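You operate a simulated robot arm through the tools that you are given. There is no shell and no other tool.

You are at the controls of a simulated two-armed robot. One attempt, no reset.

Task
Put one of the eye wash bottles from the window sill on the silver hop-up deck. Fetch the green tin and set it on the slatted hop-up deck. Take the brown tin and leave it on the white panel. Put the blue jug in the sink bowl. Put the 20 mm thick green packer from the top of the charging bench on the top of the pipe bench and the 25 mm thick green packer on the shelf under the pipe bench. Do these in any order. Set down upright: eye wash bottle, green tin, brown tin, blue jug.

The check looks at the end state, three seconds after you hand in, the way a careful person would. Anything else that was tipped, shoved, dropped, spilled or broken makes it a failure.

Robot
Two 6-joint arms with two-finger grippers on one trunk, on a base that drives. Base frame: it is fixed to the floor where the robot stands at the start and does not move with it; the origin is under the middle of the robot, x ahead of it, y to its left, z up. Lengths are in m, angles in rad, forces in N, time in s.
The left shoulder is at the start at [0.06, 0.144, 0.933], the right one opposite. With the tool pointing down near the work surface each hand reaches from about 0.1 to 0.64 m from the robot's upright axis, wherever it stands, measured 20 degrees to its own side. Places, roughly: blue jug [-3.5, 2.5, 1]; brown tin [0.5, -1, 1.25]; eye wash bottle [0.5, 0, 1.25]; green tin [0.5, -0.75, 1.25]; shelf under the pipe bench [-5.8, 2.6, 0.3]; silver hop-up deck [-1.6, 1.4, 0.5]; sink bowl [-3.9, 2.5, 0.7]; slatted hop-up deck [-2.5, -2.4, 0.5]; thick green packer [-7.25, 2.5, 1]; top of the pipe bench (24x66 cm) [-5.54, 2.48, 0.8]; white panel (22x16x2 cm) [-2.6, -2.4, 0.5]. Payload 2.45 kg a hand.
The TCP of each hand is the grasp point between the finger pads, 0.026 m short of the fingertips. In the tool frame z runs along the fingers and y along their closing line. Largest opening 0.096 m; the body of the gripper starts 0.069 m behind the TCP.
Orientation is that of the tool frame in the base frame, as a unit quaternion [x, y, z, w]. With the fingers straight down and closing along the base's y, the tool's x points along the base's -x, its y along +y and its z along -z.

Tools
- The arms move only by the tool nudge_tool. It takes "left_rows", "right_rows" or both (then of equal length, played together; a hand with none holds still); each is a list of rows, each an object (a shift or turn left out is 0, a gripper value left out holds the last) with "translation": the shift along the tool's x, y, z in m, a list of three; "angular": the turn, a rotation vector about the tool's x, y, z in rad, a list of three; "fingers": the opening, from 0 (shut) to 1 (fully open). In form: [{"translation": [dx, dy, dz], "angular": [rx, ry, rz], "fingers": fingers}, ...]. A call has 1 to 20 rows; each row is the pose to reach, as a shift and turn from the pose commanded when the call began, along the tool's axes at that moment. A row lasts 0.2 s, in which the tool goes at most 0.05 m and 0.15 rad; a call with a longer step from one row to the next is refused whole, and so is a gripper value outside its range. Where a pose cannot be reached the arm comes as near as it can. A force on the tool above 40 N (or 10 N above the force at the start of the call, whichever is more), or a blocked arm, ends the call early, and 0.2 s more pass. The fingers move at their own pace and stop on an object; they squeeze with about 33 N. The grip force told is the motor's: it shows also when the fingers shut on nothing. Time passes only in rows, and 0.2 s behind the last, so rows that repeat a pose let the fingers close. The reply holds the time, the measured pose of the TCP, the force on the tool along the base axes, the opening and the grip force, in the units named above and with some noise, with the torque about the TCP (base axes, N m) and any sound that the robot's microphone picked up.
- Cameras (640 x 400 px; columns grow to the right, rows downward): "scene" is now at [0.1402, -0.0299, 1.5522]; the picture's right is [-0.39, -0.92, 0.00], its down [-0.57, 0.24, -0.79] and it looks along [0.72, -0.31, -0.62] (base axes); focal length 251 px, centre (320, 200). "left" rides on the left gripper at [0.082, -0.003, -0.098] in its tool frame; the picture's right is [0.04, 1.00, 0.00], its down [-0.73, 0.03, -0.68] and it looks along [-0.68, 0.03, 0.73] (tool axes); focal length 256 px, centre (320, 200). "right" rides on the right gripper at [0.081, 0.003, -0.098] in its tool frame; the picture's right is [-0.04, 1.00, 0.00], its down [-0.73, -0.03, -0.68] and it looks along [-0.68, -0.03, 0.73] (tool axes); focal length 256 px, centre (320, 200). There is no depth. A picture from a camera that has moved, and an enlarged one, comes with that camera's place and axes in the base frame and with its lens.
- capture(camera): a new picture of that camera. No time passes.
- raise_lower(by): slides the trunk up (or, below 0, down) by that many m; the arms and the scene camera ride with it, the base frame stays. It gives what a move gives, with no picture.
- base_move(legs): drives the robot by 1 to 6 legs, each [ahead, turn to the left] in m and rad, along the robot's own axes; the way and the turn of a leg run together, so that a leg with both is an arc; at most 1.5 m and 3.142 rad a leg. The arms and the cameras ride along, it lands a little off, and it stops where it bumps. It gives what a move gives.
- aim_head(pan, tilt): turns the head with the scene camera to pan (to the left, within 1.501 rad either way) and tilt (down, from -0.506 to 1.204), counted from straight ahead of the robot. It gives what a move gives.
- close_up(camera, box): a new picture of the part [left, top, right, bottom] of that camera's present view, enlarged. No time passes.
- close_job(): hands the job in; it is judged then, once.

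Places have to be worked out from the pictures, the camera data and where the tool is seen. Open the grippers and draw the arms clear of the work before you hand the job in, unless the task says otherwise.

The tools are called as name(argument=value, ...) on one line, values as JSON. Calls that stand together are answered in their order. nudge_tool: Moves the arms, as the interface text tells. Its arguments: {"type":"object","properties":{"left_rows":{"type":"array","items":{"type":"object","properties":{"translation":{"type":"array","items":{"type":"number"}},"angular":{"type":"array","items":{"type":"number"}},"fingers":{"type":"number"}}}},"right_rows":{"type":"array","items":{"type":"object","properties":{"translation":{"type":"array","items":{"type":"number"}},"angular":{"type":"array","items":{"type":"number"}},"fingers":{"type":"number"}}}}},"required":[]} The other tools are called the same way: raise_lower (by) slides the trunk up or down; base_move (legs) drives the base; aim_head (pan, tilt) turns the head that bears the scene camera; capture (camera) takes a picture; close_up (camera, box) takes an enlarged picture of a part of a camera's view; close_job () hands the job in.

At the start:

```text
time: 0.0
left_tool_pos: [0.3726, -0.0104, 1.3119]
left_tcp_rot: [-0.004, 1.0, 0.0, -0.001]
left_contact_force: [0.1, 0.7, 0.3]
left_ft_torque: [0.01, 0.01, 0.0]
left_opening: 0.0961
left_finger_force: 0.2
right_tool_pos: [0.3187, -0.3994, 1.3172]
right_tcp_rot: [-0.004, 1.0, 0.0, 0.0]
right_contact_force: [-0.7, 0.7, -0.2]
right_ft_torque: [-0.02, -0.03, 0.0]
right_opening: 0.0961
right_finger_force: 0.1
trunk travel left (down, up): [-0.558, 0.032]
robot x, y, heading: [0.0026, 0.0038, -0.004]
head pan, tilt: [-0.4, 0.663]
```

scene: 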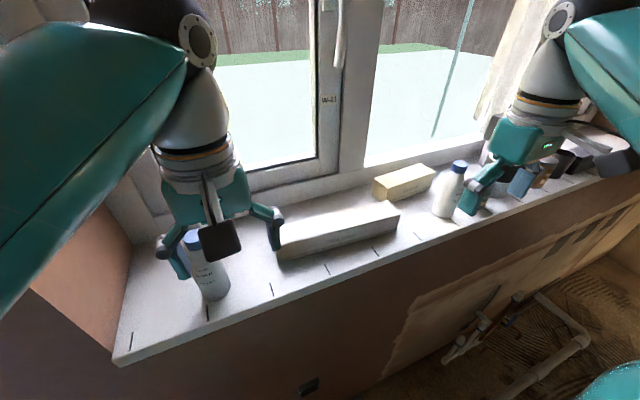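
right: 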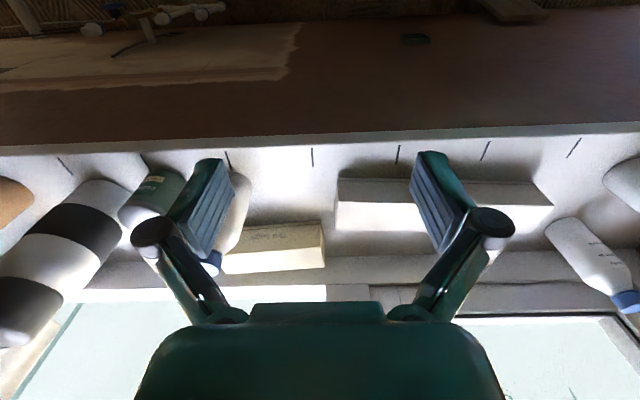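
left: 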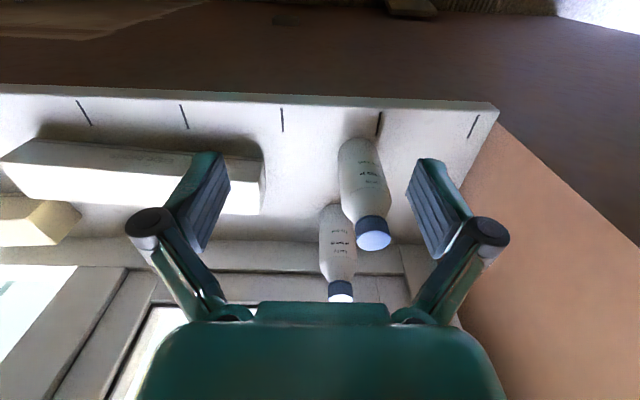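

I start by surveying the window sill and the room from the present spot: first the current scene view enlarged around the sill.

close_up(camera="scene", box=[420, 80, 640, 240])

close_up(camera="scene", box=[100, 140, 420, 340])

close_up(camera="left", box=[240, 80, 520, 310])

close_up(camera="right", box=[0, 130, 340, 350])

```text
2.50 times, centred on (530, 160) of scene
camera zoom: at [0.1402, -0.0299, 1.5522], right [-0.39, -0.92, 0.0], down [-0.57, 0.24, -0.79], along [0.72, -0.31, -0.62], focal length 628 px, centre (-205, 300)
```

zoom: 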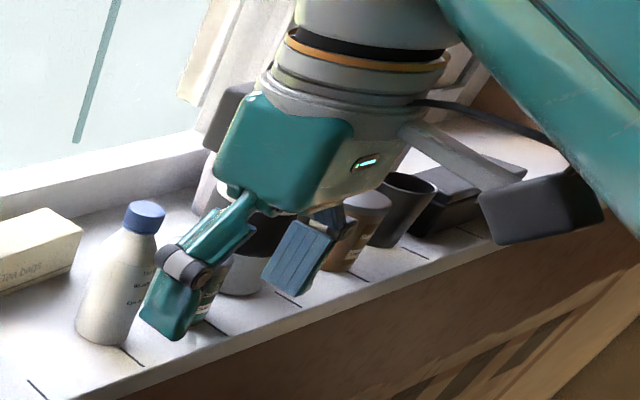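

```text
2.00 times, centred on (260, 240) of scene
camera zoom: at [0.1402, -0.0299, 1.5522], right [-0.39, -0.92, 0.0], down [-0.57, 0.24, -0.79], along [0.72, -0.31, -0.62], focal length 502 px, centre (440, 120)
```

zoom: 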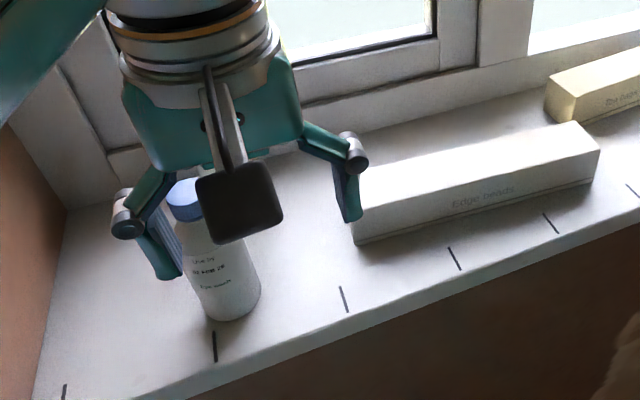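

```text
1.74 times, centred on (380, 195) of left
camera zoom: at [0.2895, -0.015, 1.409], right [-0.05, 1.0, 0.0], down [0.73, 0.03, 0.68], along [0.68, 0.03, -0.73], focal length 445 px, centre (216, 209)
```

zoom: 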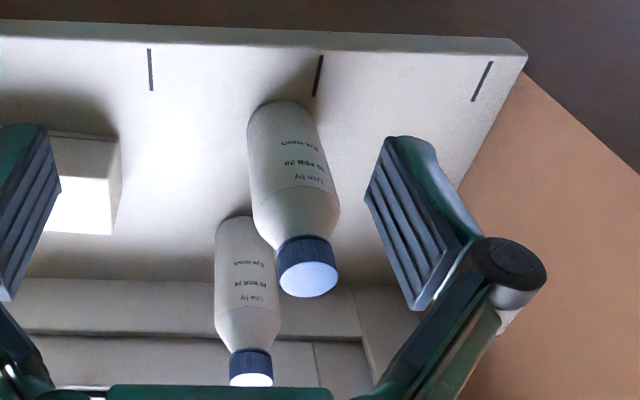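

```text
1.82 times, centred on (170, 240) of right
camera zoom: at [0.2369, -0.3973, 1.4152], right [0.03, 1.0, 0.0], down [0.73, -0.02, 0.68], along [0.68, -0.02, -0.73], focal length 465 px, centre (593, 127)
```

zoom: 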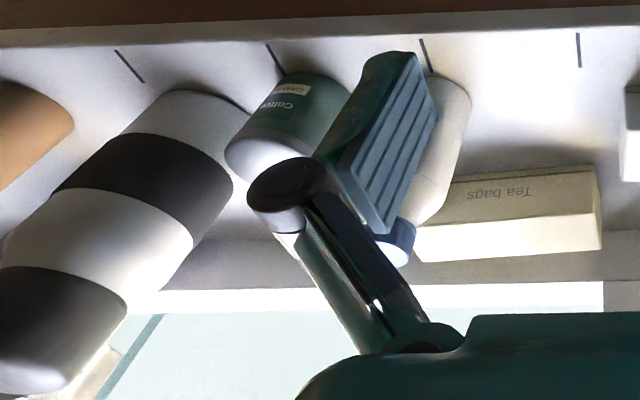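

The sill carries two eye-wash bottles under the left hand, a third blue-capped bottle, a green tin, a banded canister, a brown tin, a dark mug. I look around the room with the head before doing anything.

aim_head(pan=-1.0, tilt=0.5)

capture(camera="scene")

aim_head(pan=-1.5, tilt=0.5)

capture(camera="scene")

aim_head(pan=1.2, tilt=0.5)

capture(camera="scene")

aim_head(pan=0.0, tilt=0.8)

capture(camera="scene")

```text
time: 1.0
left_tool_pos: [0.3722, -0.0124, 1.3108]
left_tcp_rot: [-0.004, 1.0, 0.001, 0.0]
left_contact_force: [-1.1, 0.5, -0.6]
left_ft_torque: [0.01, 0.02, 0.05]
left_opening: 0.0958
left_finger_force: 0.0
right_tool_pos: [0.3178, -0.4001, 1.3189]
right_tcp_rot: [-0.004, 1.0, 0.0, -0.001]
right_contact_force: [-0.3, -0.7, -0.3]
right_ft_torque: [0.02, -0.01, 0.0]
right_opening: 0.0962
right_finger_force: 0.1
trunk travel left (down, up): [-0.558, 0.032]
robot x, y, heading: [-0.0013, -0.0002, -0.002]
head pan, tilt: [-1.0, 0.499]
```

```text
taken
camera scene: at [0.11, -0.0728, 1.5668], right [-0.84, -0.54, 0.0], down [-0.26, 0.4, -0.88], along [0.47, -0.74, -0.48], focal length 251 px, centre (320, 200)
```

scene: 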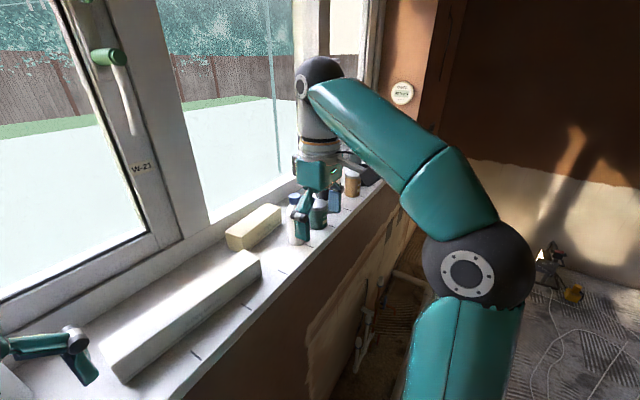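

```text
time: 1.9
left_tool_pos: [0.3724, -0.0115, 1.3109]
left_tcp_rot: [-0.003, 1.0, 0.001, -0.001]
left_contact_force: [0.0, 0.0, 0.3]
left_ft_torque: [0.01, 0.01, 0.02]
left_opening: 0.0961
left_finger_force: 0.0
right_tool_pos: [0.3179, -0.4, 1.3186]
right_tcp_rot: [-0.005, 1.0, 0.0, 0.001]
right_contact_force: [0.0, -0.3, 0.2]
right_ft_torque: [-0.03, 0.02, 0.02]
right_opening: 0.096
right_finger_force: 0.1
trunk travel left (down, up): [-0.558, 0.032]
robot x, y, heading: [0.0018, 0.0, -0.001]
head pan, tilt: [-1.499, 0.499]
```

```text
taken
camera scene: at [0.0674, -0.087, 1.5669], right [-1.0, -0.07, 0.0], down [-0.03, 0.48, -0.88], along [0.06, -0.88, -0.48], focal length 251 px, centre (320, 200)
```

scene: 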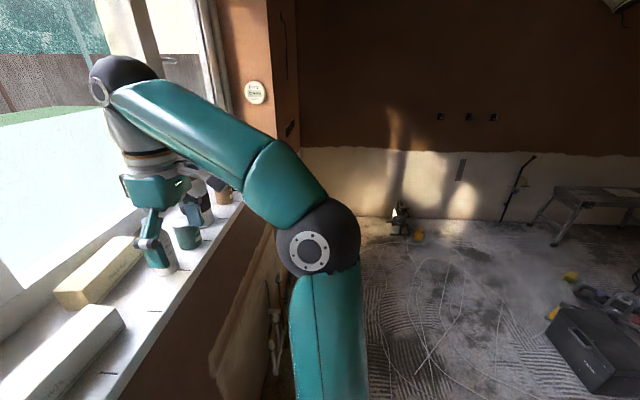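

```text
time: 4.3
left_tool_pos: [0.3713, -0.0105, 1.3113]
left_tcp_rot: [-0.004, 1.0, 0.0, 0.0]
left_contact_force: [-0.5, 0.2, 0.2]
left_ft_torque: [0.02, 0.03, 0.01]
left_opening: 0.0961
left_finger_force: 0.0
right_tool_pos: [0.3183, -0.3999, 1.3169]
right_tcp_rot: [-0.003, 1.0, 0.0, 0.0]
right_contact_force: [0.2, -0.7, 0.2]
right_ft_torque: [-0.01, 0.03, -0.05]
right_opening: 0.0959
right_finger_force: 0.0
trunk travel left (down, up): [-0.558, 0.032]
robot x, y, heading: [0.0026, -0.0022, 0.002]
head pan, tilt: [1.201, 0.499]
```

```text
taken
camera scene: at [0.0938, 0.0885, 1.5669], right [0.93, -0.36, 0.0], down [-0.17, -0.45, -0.88], along [0.32, 0.82, -0.48], focal length 251 px, centre (320, 200)
```

scene: 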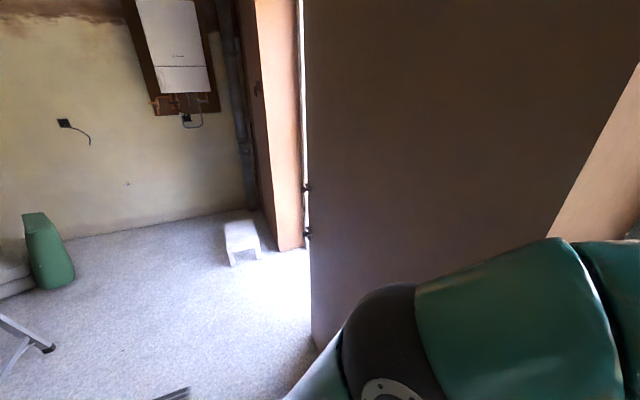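

```text
time: 5.7
left_tool_pos: [0.3709, -0.0113, 1.3119]
left_tcp_rot: [-0.003, 1.0, -0.001, 0.0]
left_contact_force: [0.9, 0.3, 0.5]
left_ft_torque: [-0.01, -0.03, 0.01]
left_opening: 0.0959
left_finger_force: 0.1
right_tool_pos: [0.3189, -0.3997, 1.3172]
right_tcp_rot: [-0.003, 1.0, 0.0, 0.0]
right_contact_force: [1.4, 0.0, 0.0]
right_ft_torque: [-0.02, 0.0, -0.03]
right_opening: 0.096
right_finger_force: 0.1
trunk travel left (down, up): [-0.558, 0.032]
robot x, y, heading: [-0.0001, 0.0017, -0.001]
head pan, tilt: [0.0, 0.799]
```

```text
taken
camera scene: at [0.1415, 0.0038, 1.5409], right [0.0, -1.0, 0.0], down [-0.72, 0.0, -0.7], along [0.7, 0.0, -0.72], focal length 251 px, centre (320, 200)
```

scene: 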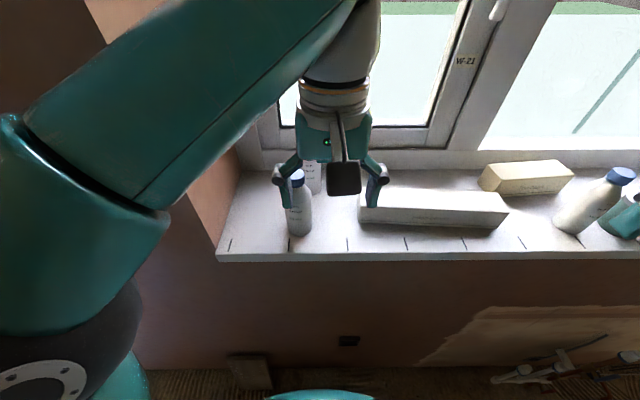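

The room is mapped roughly; the nearer eye-wash bottle stands at about (0.465, 0.040) with its cap top near z 1.27 and the sill near 1.145. I first shift the left hand sideways and then forward over this bottle without descending, and check.

nudge_tool(left_rows=[{"translation": [0, 0.03, -0.01], "fingers": 1}, {"translation": [0, 0.051, -0.015], "fingers": 1}, {"translation": [-0.045, 0.051, -0.015], "fingers": 1}, {"translation": [-0.094, 0.051, -0.015], "fingers": 1}, {"translation": [-0.094, 0.051, -0.015], "fingers": 1}])

capture(camera="left")

capture(camera="scene")

```text
time: 6.9
left_tool_pos: [0.4499, 0.0467, 1.2981]
left_tcp_rot: [-0.003, 1.0, -0.001, 0.001]
left_contact_force: [0.2, 0.5, -0.8]
left_ft_torque: [0.02, 0.0, 0.0]
left_opening: 0.0964
left_finger_force: 0.0
left hand out of reach, approached as far as the arm can: row 3, 4, 5
right_tool_pos: [0.318, -0.3995, 1.3174]
right_tcp_rot: [-0.004, 1.0, 0.001, 0.0]
right_contact_force: [0.1, 0.1, -0.2]
right_ft_torque: [-0.02, -0.01, 0.0]
right_opening: 0.096
right_finger_force: 0.2
trunk travel left (down, up): [-0.558, 0.032]
robot x, y, heading: [-0.0021, 0.0, 0.001]
head pan, tilt: [0.0, 0.799]
```

```text
taken
camera left: at [0.3673, 0.0421, 1.3961], right [-0.05, 1.0, 0.0], down [0.73, 0.04, 0.68], along [0.68, 0.03, -0.73], focal length 256 px, centre (320, 200)
```

left: 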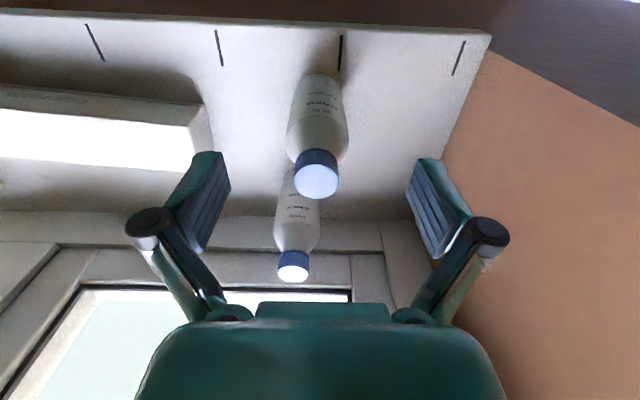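

```text
taken
camera scene: at [0.1406, 0.0035, 1.541], right [0.0, -1.0, 0.0], down [-0.72, 0.0, -0.7], along [0.7, 0.0, -0.72], focal length 251 px, centre (320, 200)
```

scene: 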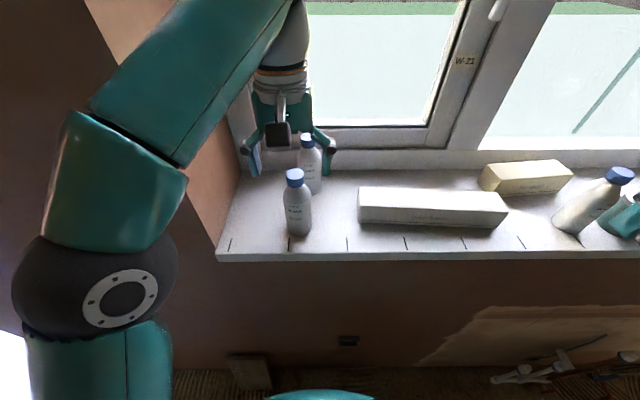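

The bottle stands at about (0.468, 0.043); the hand stopped at x 0.450 by reach at this height. The fingers straddle the cap, so I descend partly and try going forward the missing 2 cm lower down, where reach is better.

nudge_tool(left_rows=[{"translation": [0, 0, 0.03], "fingers": 1}, {"translation": [0, -0.002, 0.05], "fingers": 1}, {"translation": [-0.018, -0.003, 0.05], "fingers": 1}, {"translation": [-0.018, -0.003, 0.05], "fingers": 1}])

capture(camera="left")

```text
time: 7.9
left_tool_pos: [0.4679, 0.0446, 1.2492]
left_tcp_rot: [-0.004, 1.0, 0.0, 0.0]
left_contact_force: [-0.3, 0.7, 0.0]
left_ft_torque: [-0.01, -0.02, -0.01]
left_opening: 0.0961
left_finger_force: 0.1
right_tool_pos: [0.318, -0.3995, 1.3172]
right_tcp_rot: [-0.002, 1.0, 0.0, 0.0]
right_contact_force: [-0.3, 0.0, -0.2]
right_ft_torque: [0.0, 0.0, 0.03]
right_opening: 0.096
right_finger_force: 0.1
trunk travel left (down, up): [-0.558, 0.032]
robot x, y, heading: [-0.0004, -0.0003, -0.002]
head pan, tilt: [0.0, 0.799]
```

```text
taken
camera left: at [0.3853, 0.0403, 1.3476], right [-0.05, 1.0, 0.0], down [0.73, 0.03, 0.68], along [0.68, 0.03, -0.73], focal length 256 px, centre (320, 200)
```

left: 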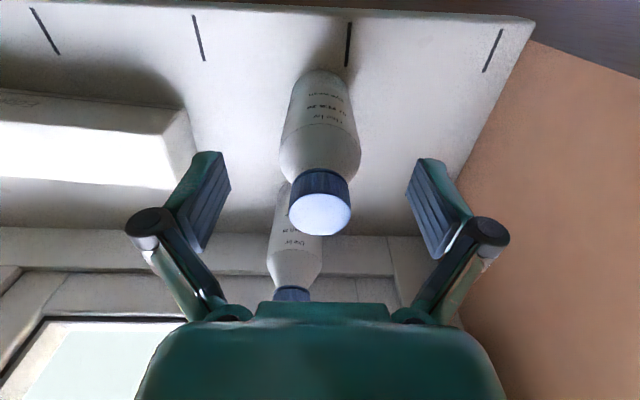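

The hand is now centred over the cap (cap centre about x 0.471, y 0.044, top about 1.265). I go down a further 3.7 cm with a 3 mm forward correction and close on the bottle body.

nudge_tool(left_rows=[{"translation": [-0.003, 0, 0.02], "fingers": 1}, {"translation": [-0.004, 0, 0.037], "fingers": 1}, {"translation": [-0.004, 0, 0.037], "fingers": 1}, {"translation": [-0.004, 0, 0.037], "fingers": 0}, {"translation": [-0.004, 0, 0.037], "fingers": 0}, {"translation": [-0.004, 0, 0.037], "fingers": 0}, {"translation": [-0.004, 0, 0.037], "fingers": 0}, {"translation": [-0.004, 0, 0.037], "fingers": 0}])

capture(camera="left")

capture(camera="scene")

```text
time: 9.7
left_tool_pos: [0.4715, 0.0444, 1.2114]
left_tcp_rot: [-0.002, 1.0, 0.0, 0.0]
left_contact_force: [-0.5, 0.5, -0.7]
left_ft_torque: [0.06, 0.01, 0.03]
left_opening: 0.0524
left_finger_force: 33.3
right_tool_pos: [0.3193, -0.4004, 1.3182]
right_tcp_rot: [-0.003, 1.0, 0.0, 0.001]
right_contact_force: [0.4, 0.3, 0.4]
right_ft_torque: [0.06, 0.01, 0.01]
right_opening: 0.0959
right_finger_force: 0.1
trunk travel left (down, up): [-0.558, 0.032]
robot x, y, heading: [0.0025, -0.0004, -0.0]
head pan, tilt: [0.0, 0.799]
```

```text
taken
camera left: at [0.3896, 0.0403, 1.31], right [-0.05, 1.0, 0.0], down [0.73, 0.03, 0.68], along [0.68, 0.03, -0.73], focal length 256 px, centre (320, 200)
```

left: 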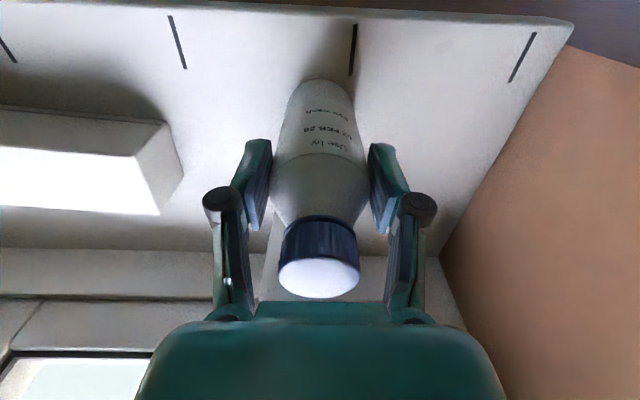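

```text
taken
camera scene: at [0.1415, 0.0038, 1.5409], right [0.0, -1.0, 0.0], down [-0.72, 0.0, -0.7], along [0.7, 0.0, -0.72], focal length 251 px, centre (320, 200)
```

scene: 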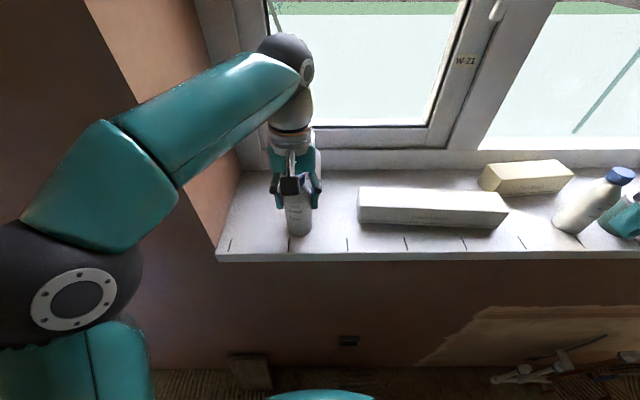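

The bottle is held (opening 52 mm, 33 N). I lift it straight up in small steps and check the load.

nudge_tool(left_rows=[{"translation": [0, 0, -0.02], "fingers": 0}, {"translation": [0, 0, -0.05], "fingers": 0}, {"translation": [0.02, 0, -0.07], "fingers": 0}, {"translation": [0.06, 0, -0.08], "fingers": 0}, {"translation": [0.1, 0, -0.08], "fingers": 0}, {"translation": [0.1, 0, -0.08], "fingers": 0}])

capture(camera="left")

close_up(camera="left", box=[240, 60, 400, 320])

capture(camera="scene")

```text
time: 11.1
left_tool_pos: [0.3737, 0.0416, 1.2901]
left_tcp_rot: [-0.003, 1.0, 0.0, -0.002]
left_contact_force: [-0.1, -0.7, -3.2]
left_ft_torque: [0.02, 0.08, -0.03]
left_opening: 0.0525
left_finger_force: 32.6
right_tool_pos: [0.3193, -0.4015, 1.3177]
right_tcp_rot: [-0.003, 1.0, 0.0, -0.001]
right_contact_force: [0.3, -0.7, -0.6]
right_ft_torque: [-0.01, 0.02, -0.02]
right_opening: 0.096
right_finger_force: 0.1
trunk travel left (down, up): [-0.558, 0.032]
robot x, y, heading: [0.0004, -0.0015, 0.007]
head pan, tilt: [0.0, 0.799]
```

```text
taken
camera left: at [0.2917, 0.0383, 1.3883], right [-0.05, 1.0, 0.0], down [0.73, 0.03, 0.68], along [0.68, 0.03, -0.74], focal length 256 px, centre (320, 200)
```

left: 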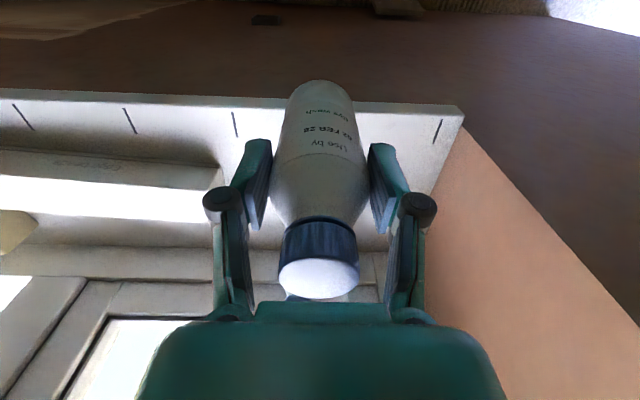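

```text
1.54 times, centred on (320, 190) of left
camera zoom: at [0.2917, 0.0383, 1.3883], right [-0.05, 1.0, 0.0], down [0.73, 0.03, 0.68], along [0.68, 0.03, -0.74], focal length 394 px, centre (320, 215)
```

zoom: 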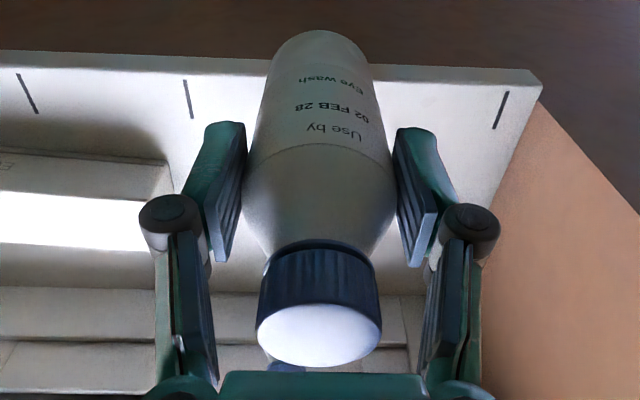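

```text
taken
camera scene: at [0.1428, 0.0035, 1.5407], right [0.0, -1.0, 0.0], down [-0.72, 0.0, -0.7], along [0.7, 0.0, -0.72], focal length 251 px, centre (320, 200)
```

scene: 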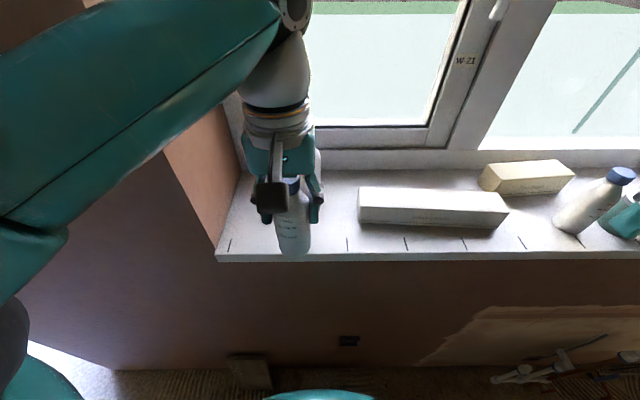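

The bottle hangs free (about 3 N, "Use by 02 FEB 28"). I back away from the sill by 0.4 m and then look around before turning.

base_move(legs=[[-0.4, 0]])

aim_head(pan=1.5, tilt=0.5)

capture(camera="scene")

aim_head(pan=-1.5, tilt=0.5)

capture(camera="scene")

```text
time: 12.9
left_tool_pos: [0.1403, 0.0424, 1.2864]
left_tcp_rot: [-0.006, 1.0, 0.002, -0.004]
left_contact_force: [0.6, -1.1, -2.7]
left_ft_torque: [-0.01, 0.16, -0.01]
left_opening: 0.0523
left_finger_force: 32.9
right_tool_pos: [0.0898, -0.3979, 1.3151]
right_tcp_rot: [-0.005, 1.0, 0.0, -0.006]
right_contact_force: [1.1, -1.4, 0.7]
right_ft_torque: [0.01, 0.14, -0.01]
right_opening: 0.096
right_finger_force: 0.0
trunk travel left (down, up): [-0.558, 0.032]
robot x, y, heading: [-0.239, -0.0009, 0.0]
head pan, tilt: [0.0, 0.799]
stopped in leg 1: the robot was blocked; the commanded pose is now the measured one
```

```text
time: 14.5
left_tool_pos: [0.1369, 0.0425, 1.288]
left_tcp_rot: [-0.005, 1.0, 0.002, -0.003]
left_contact_force: [-0.1, -0.5, -2.4]
left_ft_torque: [0.0, 0.03, 0.02]
left_opening: 0.0523
left_finger_force: 33.0
right_tool_pos: [0.0827, -0.3995, 1.3151]
right_tcp_rot: [-0.005, 1.0, 0.0, -0.004]
right_contact_force: [-1.0, 0.7, 0.1]
right_ft_torque: [0.01, -0.01, -0.01]
right_opening: 0.0959
right_finger_force: 0.0
trunk travel left (down, up): [-0.558, 0.032]
robot x, y, heading: [-0.2437, -0.0019, 0.0]
head pan, tilt: [1.499, 0.499]
```

```text
taken
camera scene: at [-0.1739, 0.0945, 1.5669], right [1.0, -0.07, 0.0], down [-0.03, -0.48, -0.88], along [0.06, 0.88, -0.48], focal length 251 px, centre (320, 200)
```

scene: 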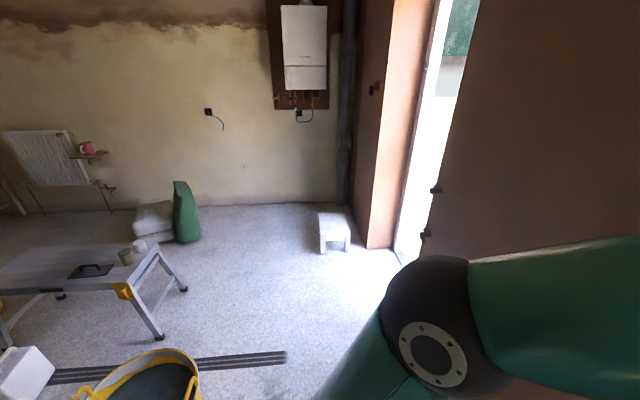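

```text
time: 17.1
left_tool_pos: [0.1362, 0.042, 1.2881]
left_tcp_rot: [-0.006, 1.0, 0.002, -0.003]
left_contact_force: [0.2, 0.1, -2.7]
left_ft_torque: [-0.02, -0.01, 0.0]
left_opening: 0.0521
left_finger_force: 33.2
right_tool_pos: [0.084, -0.3997, 1.3164]
right_tcp_rot: [-0.005, 1.0, 0.001, -0.004]
right_contact_force: [-0.5, -0.4, 0.7]
right_ft_torque: [0.01, 0.0, 0.0]
right_opening: 0.096
right_finger_force: 0.0
trunk travel left (down, up): [-0.558, 0.032]
robot x, y, heading: [-0.2416, 0.0, 0.002]
head pan, tilt: [-1.499, 0.499]
```

```text
taken
camera scene: at [-0.173, -0.087, 1.5669], right [-1.0, -0.07, 0.0], down [-0.04, 0.48, -0.88], along [0.06, -0.88, -0.48], focal length 251 px, centre (320, 200)
```

scene: 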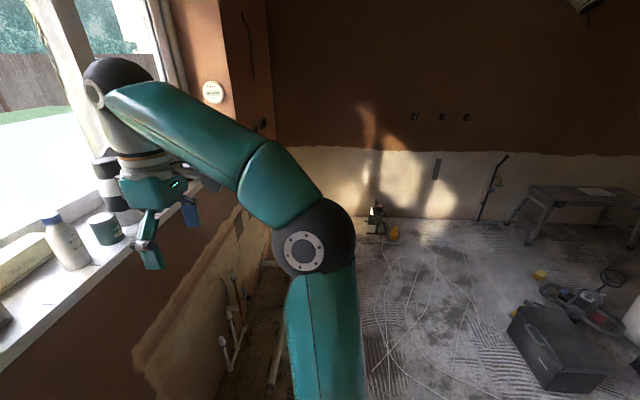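

The base was stopped after 0.24 m by something behind it, gently. I look lower at both sides to see what it is.

aim_head(pan=-1.5, tilt=1.15)

capture(camera="scene")

aim_head(pan=1.5, tilt=1.1)

capture(camera="scene")

```text
time: 18.2
left_tool_pos: [0.1365, 0.0424, 1.2879]
left_tcp_rot: [-0.006, 1.0, 0.002, -0.002]
left_contact_force: [-0.7, 0.3, -3.0]
left_ft_torque: [-0.03, 0.05, -0.01]
left_opening: 0.0523
left_finger_force: 33.1
right_tool_pos: [0.0833, -0.3987, 1.316]
right_tcp_rot: [-0.005, 1.0, 0.0, -0.003]
right_contact_force: [1.0, -0.1, -0.1]
right_ft_torque: [0.03, -0.04, -0.01]
right_opening: 0.0962
right_finger_force: 0.0
trunk travel left (down, up): [-0.558, 0.032]
robot x, y, heading: [-0.2392, 0.0019, -0.003]
head pan, tilt: [-1.499, 1.15]
```

```text
taken
camera scene: at [-0.1753, -0.0557, 1.5161], right [-1.0, -0.07, 0.0], down [-0.07, 0.91, -0.41], along [0.03, -0.41, -0.91], focal length 251 px, centre (320, 200)
```

scene: 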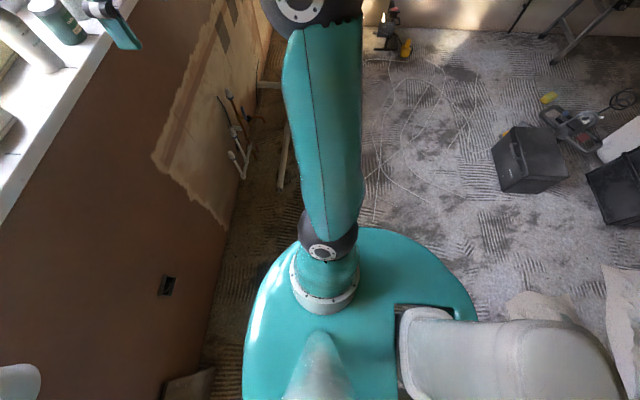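

```text
time: 20.8
left_tool_pos: [0.1376, 0.0427, 1.2887]
left_tcp_rot: [-0.005, 1.0, 0.001, -0.002]
left_contact_force: [0.8, 0.8, -2.5]
left_ft_torque: [-0.01, 0.02, 0.03]
left_opening: 0.0523
left_finger_force: 33.4
right_tool_pos: [0.0839, -0.3994, 1.3159]
right_tcp_rot: [-0.006, 1.0, 0.001, -0.003]
right_contact_force: [0.0, 0.3, -0.3]
right_ft_torque: [-0.06, 0.03, 0.02]
right_opening: 0.096
right_finger_force: 0.1
trunk travel left (down, up): [-0.558, 0.032]
robot x, y, heading: [-0.2415, 0.0052, -0.001]
head pan, tilt: [1.499, 1.1]
```

```text
taken
camera scene: at [-0.175, 0.0667, 1.5192], right [1.0, -0.07, 0.0], down [-0.06, -0.89, -0.45], along [0.03, 0.45, -0.89], focal length 251 px, centre (320, 200)
```

scene: 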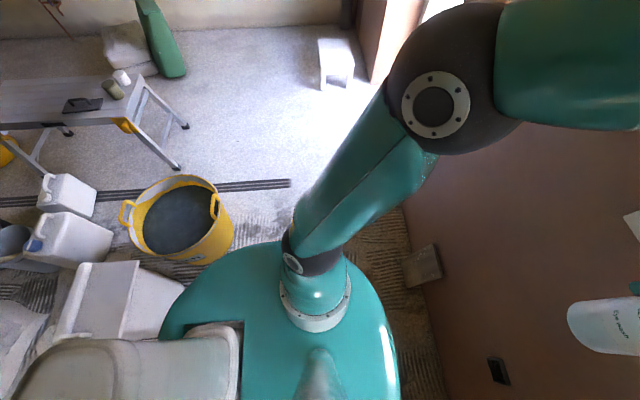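

Behind the robot there are white boxes and bags close by; the trug is at the left rear. I ease 8 cm forward off the contact, then turn left in place to see what stands behind.

base_move(legs=[[0.08, 0], [0, 1.2]])

aim_head(pan=1.2, tilt=0.7)

capture(camera="scene")

aim_head(pan=0.3, tilt=0.5)

capture(camera="scene")

```text
time: 25.1
left_tool_pos: [-0.0503, 0.3683, 1.2888]
left_tcp_rot: [-0.553, 0.833, -0.002, -0.003]
left_contact_force: [-1.3, 0.1, -2.7]
left_ft_torque: [-0.06, -0.05, 0.0]
left_opening: 0.0523
left_finger_force: 33.2
right_tool_pos: [0.3348, 0.1421, 1.3171]
right_tcp_rot: [-0.553, 0.833, -0.003, -0.002]
right_contact_force: [-0.6, -0.4, -0.1]
right_ft_torque: [-0.05, -0.05, 0.01]
right_opening: 0.0961
right_finger_force: 0.0
trunk travel left (down, up): [-0.558, 0.032]
robot x, y, heading: [-0.1245, -0.0111, 1.164]
head pan, tilt: [1.499, 1.1]
stopped in leg 2: the robot was blocked; the commanded pose is now the measured one
```

```text
time: 25.9
left_tool_pos: [-0.0459, 0.3667, 1.2887]
left_tcp_rot: [-0.553, 0.833, 0.0, -0.004]
left_contact_force: [-0.6, 0.5, -2.7]
left_ft_torque: [-0.05, 0.01, -0.01]
left_opening: 0.0521
left_finger_force: 32.8
right_tool_pos: [0.3371, 0.1406, 1.3174]
right_tcp_rot: [-0.553, 0.833, -0.002, -0.004]
right_contact_force: [-0.7, -0.1, 0.3]
right_ft_torque: [-0.01, -0.03, 0.01]
right_opening: 0.0963
right_finger_force: 0.1
trunk travel left (down, up): [-0.558, 0.032]
robot x, y, heading: [-0.1267, -0.0075, 1.166]
head pan, tilt: [1.201, 0.7]
```

```text
taken
camera scene: at [-0.1628, 0.1069, 1.549], right [0.7, 0.71, 0.0], down [0.46, -0.45, -0.76], along [-0.55, 0.54, -0.65], focal length 251 px, centre (320, 200)
```

scene: 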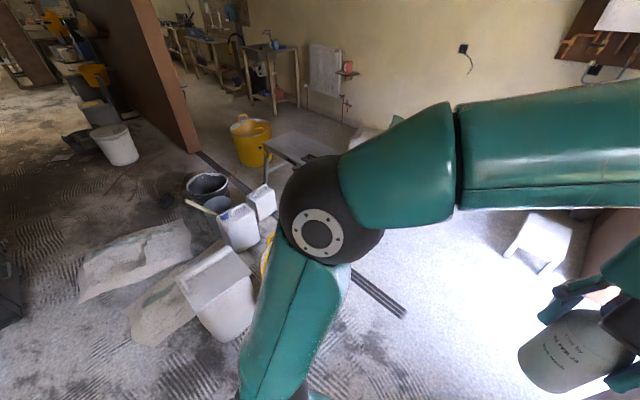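

```text
time: 27.1
left_tool_pos: [-0.0465, 0.3668, 1.2896]
left_tcp_rot: [-0.552, 0.834, 0.0, -0.004]
left_contact_force: [0.2, -0.6, -2.8]
left_ft_torque: [-0.01, -0.01, -0.03]
left_opening: 0.052
left_finger_force: 32.4
right_tool_pos: [0.3393, 0.1413, 1.3165]
right_tcp_rot: [-0.552, 0.834, -0.002, -0.003]
right_contact_force: [0.1, 1.2, 0.4]
right_ft_torque: [-0.01, -0.01, 0.01]
right_opening: 0.0958
right_finger_force: 0.0
trunk travel left (down, up): [-0.558, 0.032]
robot x, y, heading: [-0.127, -0.0119, 1.169]
head pan, tilt: [0.3, 0.499]
```

```text
taken
camera scene: at [-0.092, 0.1376, 1.5668], right [0.99, -0.11, 0.0], down [-0.05, -0.48, -0.88], along [0.09, 0.87, -0.48], focal length 251 px, centre (320, 200)
```

scene: 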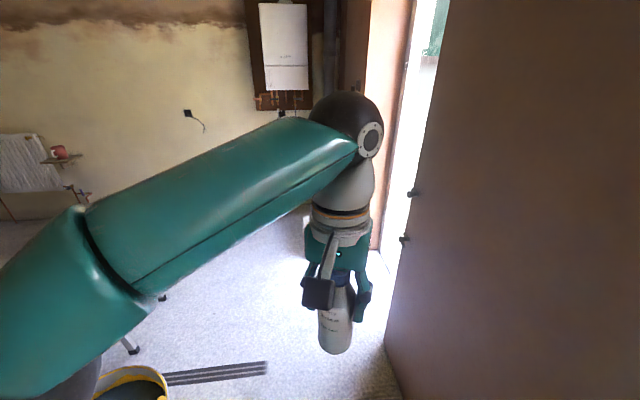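

The turn stopped at 1.17 rad. I check the right hand's surroundings and look down around the base to understand what touches.

capture(camera="right")

aim_head(pan=-0.8, tilt=0.9)

capture(camera="scene")

aim_head(pan=0.0, tilt=1.2)

capture(camera="scene")

aim_head(pan=-1.5, tilt=0.8)

capture(camera="scene")

```text
taken
camera right: at [0.3037, 0.068, 1.4149], right [-0.9, 0.43, 0.0], down [0.31, 0.67, 0.67], along [0.29, 0.61, -0.74], focal length 256 px, centre (320, 200)
```

right: 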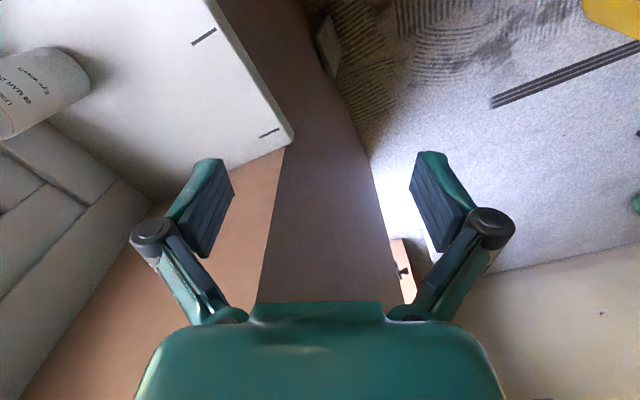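

```text
time: 28.4
left_tool_pos: [-0.0463, 0.3673, 1.2885]
left_tcp_rot: [-0.553, 0.833, -0.001, -0.004]
left_contact_force: [1.0, 0.4, -3.2]
left_ft_torque: [-0.02, 0.0, 0.02]
left_opening: 0.0521
left_finger_force: 33.3
right_tool_pos: [0.3379, 0.1405, 1.3163]
right_tcp_rot: [-0.553, 0.833, -0.002, -0.003]
right_contact_force: [0.7, 0.2, -0.4]
right_ft_torque: [0.0, -0.02, 0.01]
right_opening: 0.096
right_finger_force: 0.1
trunk travel left (down, up): [-0.558, 0.032]
robot x, y, heading: [-0.1255, -0.0156, 1.166]
head pan, tilt: [-0.799, 0.901]
```

```text
taken
camera scene: at [-0.0311, 0.074, 1.533], right [0.36, -0.93, 0.0], down [-0.73, -0.28, -0.62], along [0.58, 0.22, -0.78], focal length 251 px, centre (320, 200)
```

scene: 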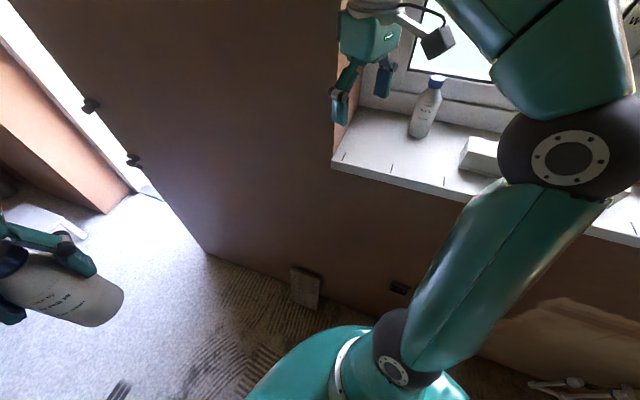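

```text
time: 29.6
left_tool_pos: [-0.0455, 0.3668, 1.2887]
left_tcp_rot: [-0.553, 0.833, -0.001, -0.004]
left_contact_force: [0.3, -0.9, -2.1]
left_ft_torque: [0.0, 0.05, 0.0]
left_opening: 0.0522
left_finger_force: 32.8
right_tool_pos: [0.3383, 0.1415, 1.3165]
right_tcp_rot: [-0.554, 0.833, -0.002, -0.003]
right_contact_force: [0.9, -0.6, -0.5]
right_ft_torque: [0.01, 0.01, -0.03]
right_opening: 0.0958
right_finger_force: 0.0
trunk travel left (down, up): [-0.558, 0.032]
robot x, y, heading: [-0.1244, -0.0119, 1.166]
head pan, tilt: [0.0, 1.201]
```

```text
taken
camera scene: at [-0.0794, 0.0984, 1.5132], right [0.92, -0.4, 0.0], down [-0.37, -0.86, -0.36], along [0.14, 0.33, -0.93], focal length 251 px, centre (320, 200)
```

scene: 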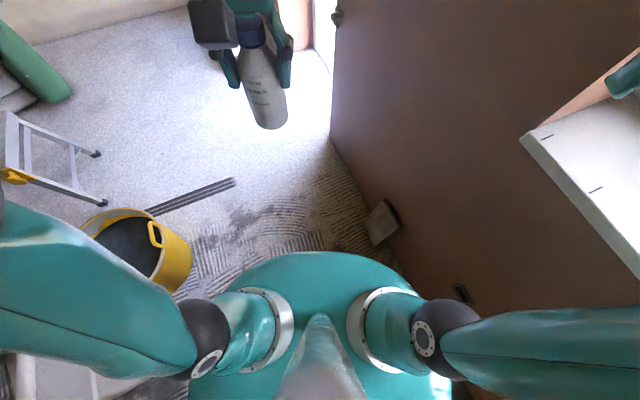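

```text
time: 31.2
left_tool_pos: [-0.0463, 0.3663, 1.2882]
left_tcp_rot: [-0.552, 0.834, 0.0, -0.004]
left_contact_force: [0.6, 0.5, -2.3]
left_ft_torque: [0.04, 0.01, 0.02]
left_opening: 0.0523
left_finger_force: 32.9
right_tool_pos: [0.3379, 0.1406, 1.3171]
right_tcp_rot: [-0.553, 0.833, -0.002, -0.003]
right_contact_force: [-0.4, 0.5, 0.0]
right_ft_torque: [0.01, 0.01, 0.01]
right_opening: 0.096
right_finger_force: 0.0
trunk travel left (down, up): [-0.558, 0.032]
robot x, y, heading: [-0.1278, -0.0098, 1.167]
head pan, tilt: [-1.499, 0.799]
```

```text
taken
camera scene: at [-0.0255, 0.0205, 1.5409], right [-0.33, -0.94, 0.0], down [-0.68, 0.24, -0.7], along [0.66, -0.23, -0.72], focal length 251 px, centre (320, 200)
```

scene: 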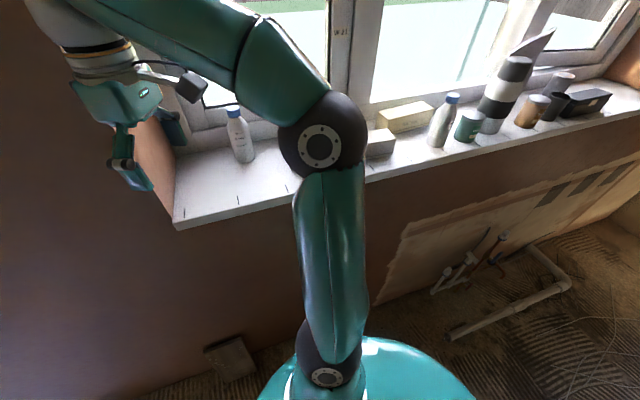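

The right wrist seems to have touched the window-reveal corner at about (0.40, 0.19), while the forces at the tools are nil. I turn back a little, then pull the right hand in close to the robot.

base_move(legs=[[0, -0.2]])

nudge_tool(right_rows=[{"translation": [0.02, 0.04, -0.01]}, {"translation": [0.03, 0.08, -0.02]}, {"translation": [0.04, 0.12, -0.03]}, {"translation": [0.05, 0.16, -0.03]}, {"translation": [0.06, 0.19, -0.03]}, {"translation": [0.06, 0.19, -0.03]}])

aim_head(pan=1.5, tilt=0.9)

capture(camera="scene")

```text
time: 32.4
left_tool_pos: [0.0279, 0.341, 1.2888]
left_tcp_rot: [-0.466, 0.885, 0.0, -0.003]
left_contact_force: [1.4, -0.2, -2.3]
left_ft_torque: [-0.02, 0.01, 0.02]
left_opening: 0.0523
left_finger_force: 33.0
right_tool_pos: [0.3603, 0.0422, 1.3175]
right_tcp_rot: [-0.466, 0.885, -0.002, -0.003]
right_contact_force: [-0.2, -0.4, 0.1]
right_ft_torque: [0.04, -0.04, 0.0]
right_opening: 0.0956
right_finger_force: 0.0
trunk travel left (down, up): [-0.558, 0.032]
robot x, y, heading: [-0.1318, -0.0097, 0.961]
head pan, tilt: [-1.499, 0.799]
```

```text
time: 33.8
left_tool_pos: [0.0283, 0.341, 1.29]
left_tcp_rot: [-0.466, 0.885, 0.0, -0.004]
left_contact_force: [0.3, 0.0, -2.4]
left_ft_torque: [-0.02, 0.02, 0.01]
left_opening: 0.0523
left_finger_force: 33.1
right_tool_pos: [0.1691, 0.1061, 1.3284]
right_tcp_rot: [-0.465, 0.885, 0.0, -0.003]
right_contact_force: [-1.1, -0.9, 0.1]
right_ft_torque: [-0.01, -0.01, -0.01]
right_opening: 0.096
right_finger_force: 0.1
right hand out of reach, approached as far as the arm can: row 2, 3, 4, 5, 6
trunk travel left (down, up): [-0.558, 0.032]
robot x, y, heading: [-0.1347, -0.0045, 0.963]
head pan, tilt: [-1.499, 0.799]
```

```text
time: 36.4
left_tool_pos: [0.028, 0.3414, 1.2896]
left_tcp_rot: [-0.465, 0.885, 0.0, -0.004]
left_contact_force: [0.9, 0.1, -2.3]
left_ft_torque: [-0.01, -0.02, 0.0]
left_opening: 0.0525
left_finger_force: 32.9
right_tool_pos: [0.1678, 0.1057, 1.3274]
right_tcp_rot: [-0.466, 0.885, 0.0, -0.003]
right_contact_force: [-0.4, -0.2, 0.4]
right_ft_torque: [0.0, -0.01, -0.03]
right_opening: 0.0959
right_finger_force: 0.1
trunk travel left (down, up): [-0.558, 0.032]
robot x, y, heading: [-0.1311, -0.0108, 0.959]
head pan, tilt: [1.499, 0.901]
```

```text
taken
camera scene: at [-0.1555, 0.0913, 1.533], right [0.63, 0.78, 0.0], down [0.61, -0.49, -0.62], along [-0.48, 0.39, -0.78], focal length 251 px, centre (320, 200)
```

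scene: 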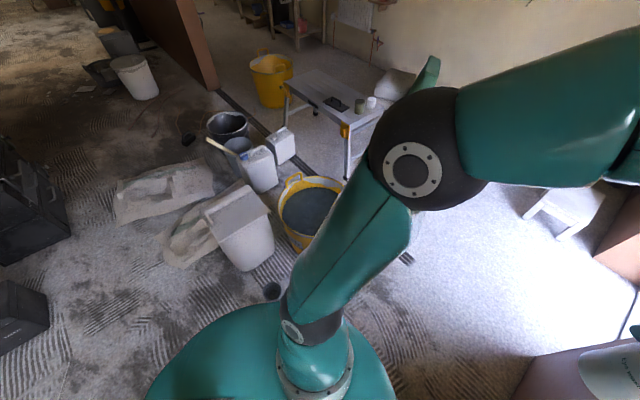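

Now I see a bin, trug and a small dark round thing on the floor near (-0.73, 0.19). I zoom in on it and on the route.

close_up(camera="scene", box=[160, 130, 400, 310])

close_up(camera="scene", box=[200, 0, 440, 180])

```text
2.22 times, centred on (280, 220) of scene
camera zoom: at [-0.1555, 0.0913, 1.533], right [0.63, 0.78, 0.0], down [0.61, -0.49, -0.62], along [-0.48, 0.39, -0.78], focal length 558 px, centre (409, 156)
```

zoom: 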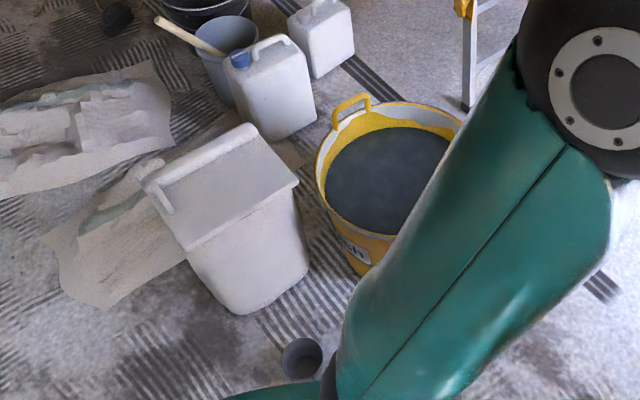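

```text
2.22 times, centred on (320, 90) of scene
camera zoom: at [-0.1555, 0.0913, 1.533], right [0.63, 0.78, 0.0], down [0.61, -0.49, -0.62], along [-0.48, 0.39, -0.78], focal length 558 px, centre (320, 444)
```

zoom: 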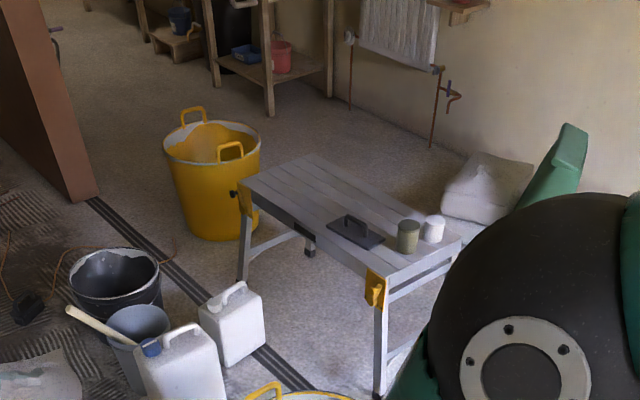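

With the right arm tucked I continue the left turn to face +y, and look left to see the area behind the start place.

base_move(legs=[[0, 0.6]])

aim_head(pan=1.5, tilt=1.0)

capture(camera="scene")

aim_head(pan=0.8, tilt=0.7)

capture(camera="scene")

```text
time: 38.6
left_tool_pos: [-0.1991, 0.3713, 1.2898]
left_tcp_rot: [-0.707, 0.708, -0.002, -0.004]
left_contact_force: [-0.1, -0.5, -2.6]
left_ft_torque: [0.01, -0.02, -0.02]
left_opening: 0.052
left_finger_force: 32.7
right_tool_pos: [0.05, 0.255, 1.3282]
right_tcp_rot: [0.707, -0.707, 0.001, 0.001]
right_contact_force: [0.1, -0.1, 0.9]
right_ft_torque: [0.0, 0.01, -0.02]
right_opening: 0.096
right_finger_force: 0.0
trunk travel left (down, up): [-0.558, 0.032]
robot x, y, heading: [-0.1141, -0.0066, 1.56]
head pan, tilt: [1.499, 0.901]
```

```text
time: 39.3
left_tool_pos: [-0.1993, 0.3707, 1.2887]
left_tcp_rot: [-0.707, 0.707, -0.001, -0.003]
left_contact_force: [-0.6, 0.0, -2.1]
left_ft_torque: [-0.03, 0.01, -0.01]
left_opening: 0.0523
left_finger_force: 33.0
right_tool_pos: [0.0487, 0.2554, 1.3291]
right_tcp_rot: [-0.707, 0.708, -0.002, -0.002]
right_contact_force: [0.0, -0.1, -0.4]
right_ft_torque: [-0.02, -0.01, 0.0]
right_opening: 0.0961
right_finger_force: 0.1
trunk travel left (down, up): [-0.558, 0.032]
robot x, y, heading: [-0.1119, -0.0086, 1.56]
head pan, tilt: [1.499, 1.0]
```

```text
taken
camera scene: at [-0.1821, 0.061, 1.5257], right [0.08, 1.0, 0.0], down [0.84, -0.07, -0.54], along [-0.54, 0.04, -0.84], focal length 251 px, centre (320, 200)
```

scene: 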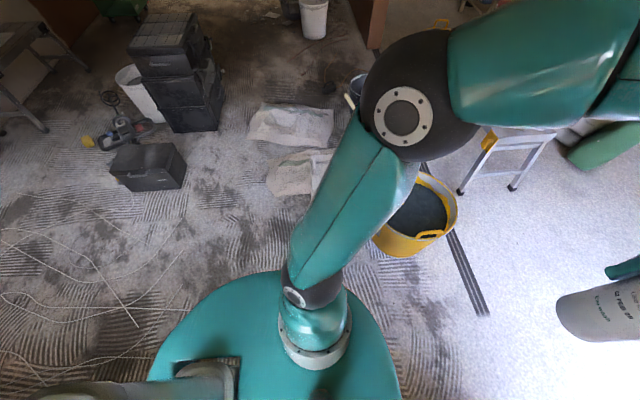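

```text
time: 40.4
left_tool_pos: [-0.1984, 0.3705, 1.2896]
left_tcp_rot: [-0.706, 0.708, -0.001, -0.004]
left_contact_force: [0.9, -0.2, -2.8]
left_ft_torque: [0.01, -0.02, 0.01]
left_opening: 0.0522
left_finger_force: 33.0
right_tool_pos: [0.051, 0.2563, 1.3292]
right_tcp_rot: [-0.706, 0.708, -0.001, -0.002]
right_contact_force: [0.4, 0.0, -0.5]
right_ft_torque: [-0.02, 0.0, -0.02]
right_opening: 0.096
right_finger_force: 0.0
trunk travel left (down, up): [-0.558, 0.032]
robot x, y, heading: [-0.111, -0.0069, 1.559]
head pan, tilt: [0.799, 0.7]
```

```text
taken
camera scene: at [-0.1712, 0.115, 1.5491], right [0.71, 0.71, 0.0], down [0.46, -0.45, -0.76], along [-0.54, 0.54, -0.64], focal length 251 px, centre (320, 200)
```

scene: 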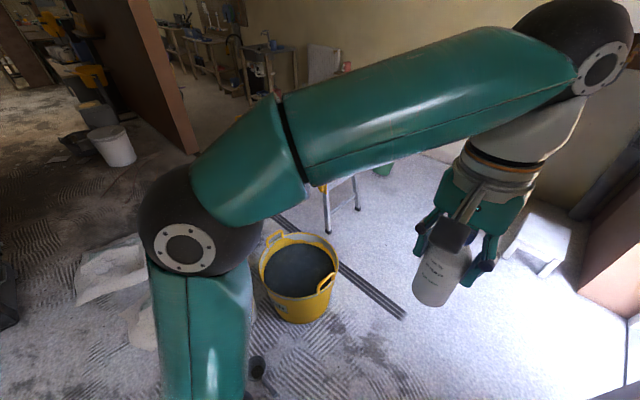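

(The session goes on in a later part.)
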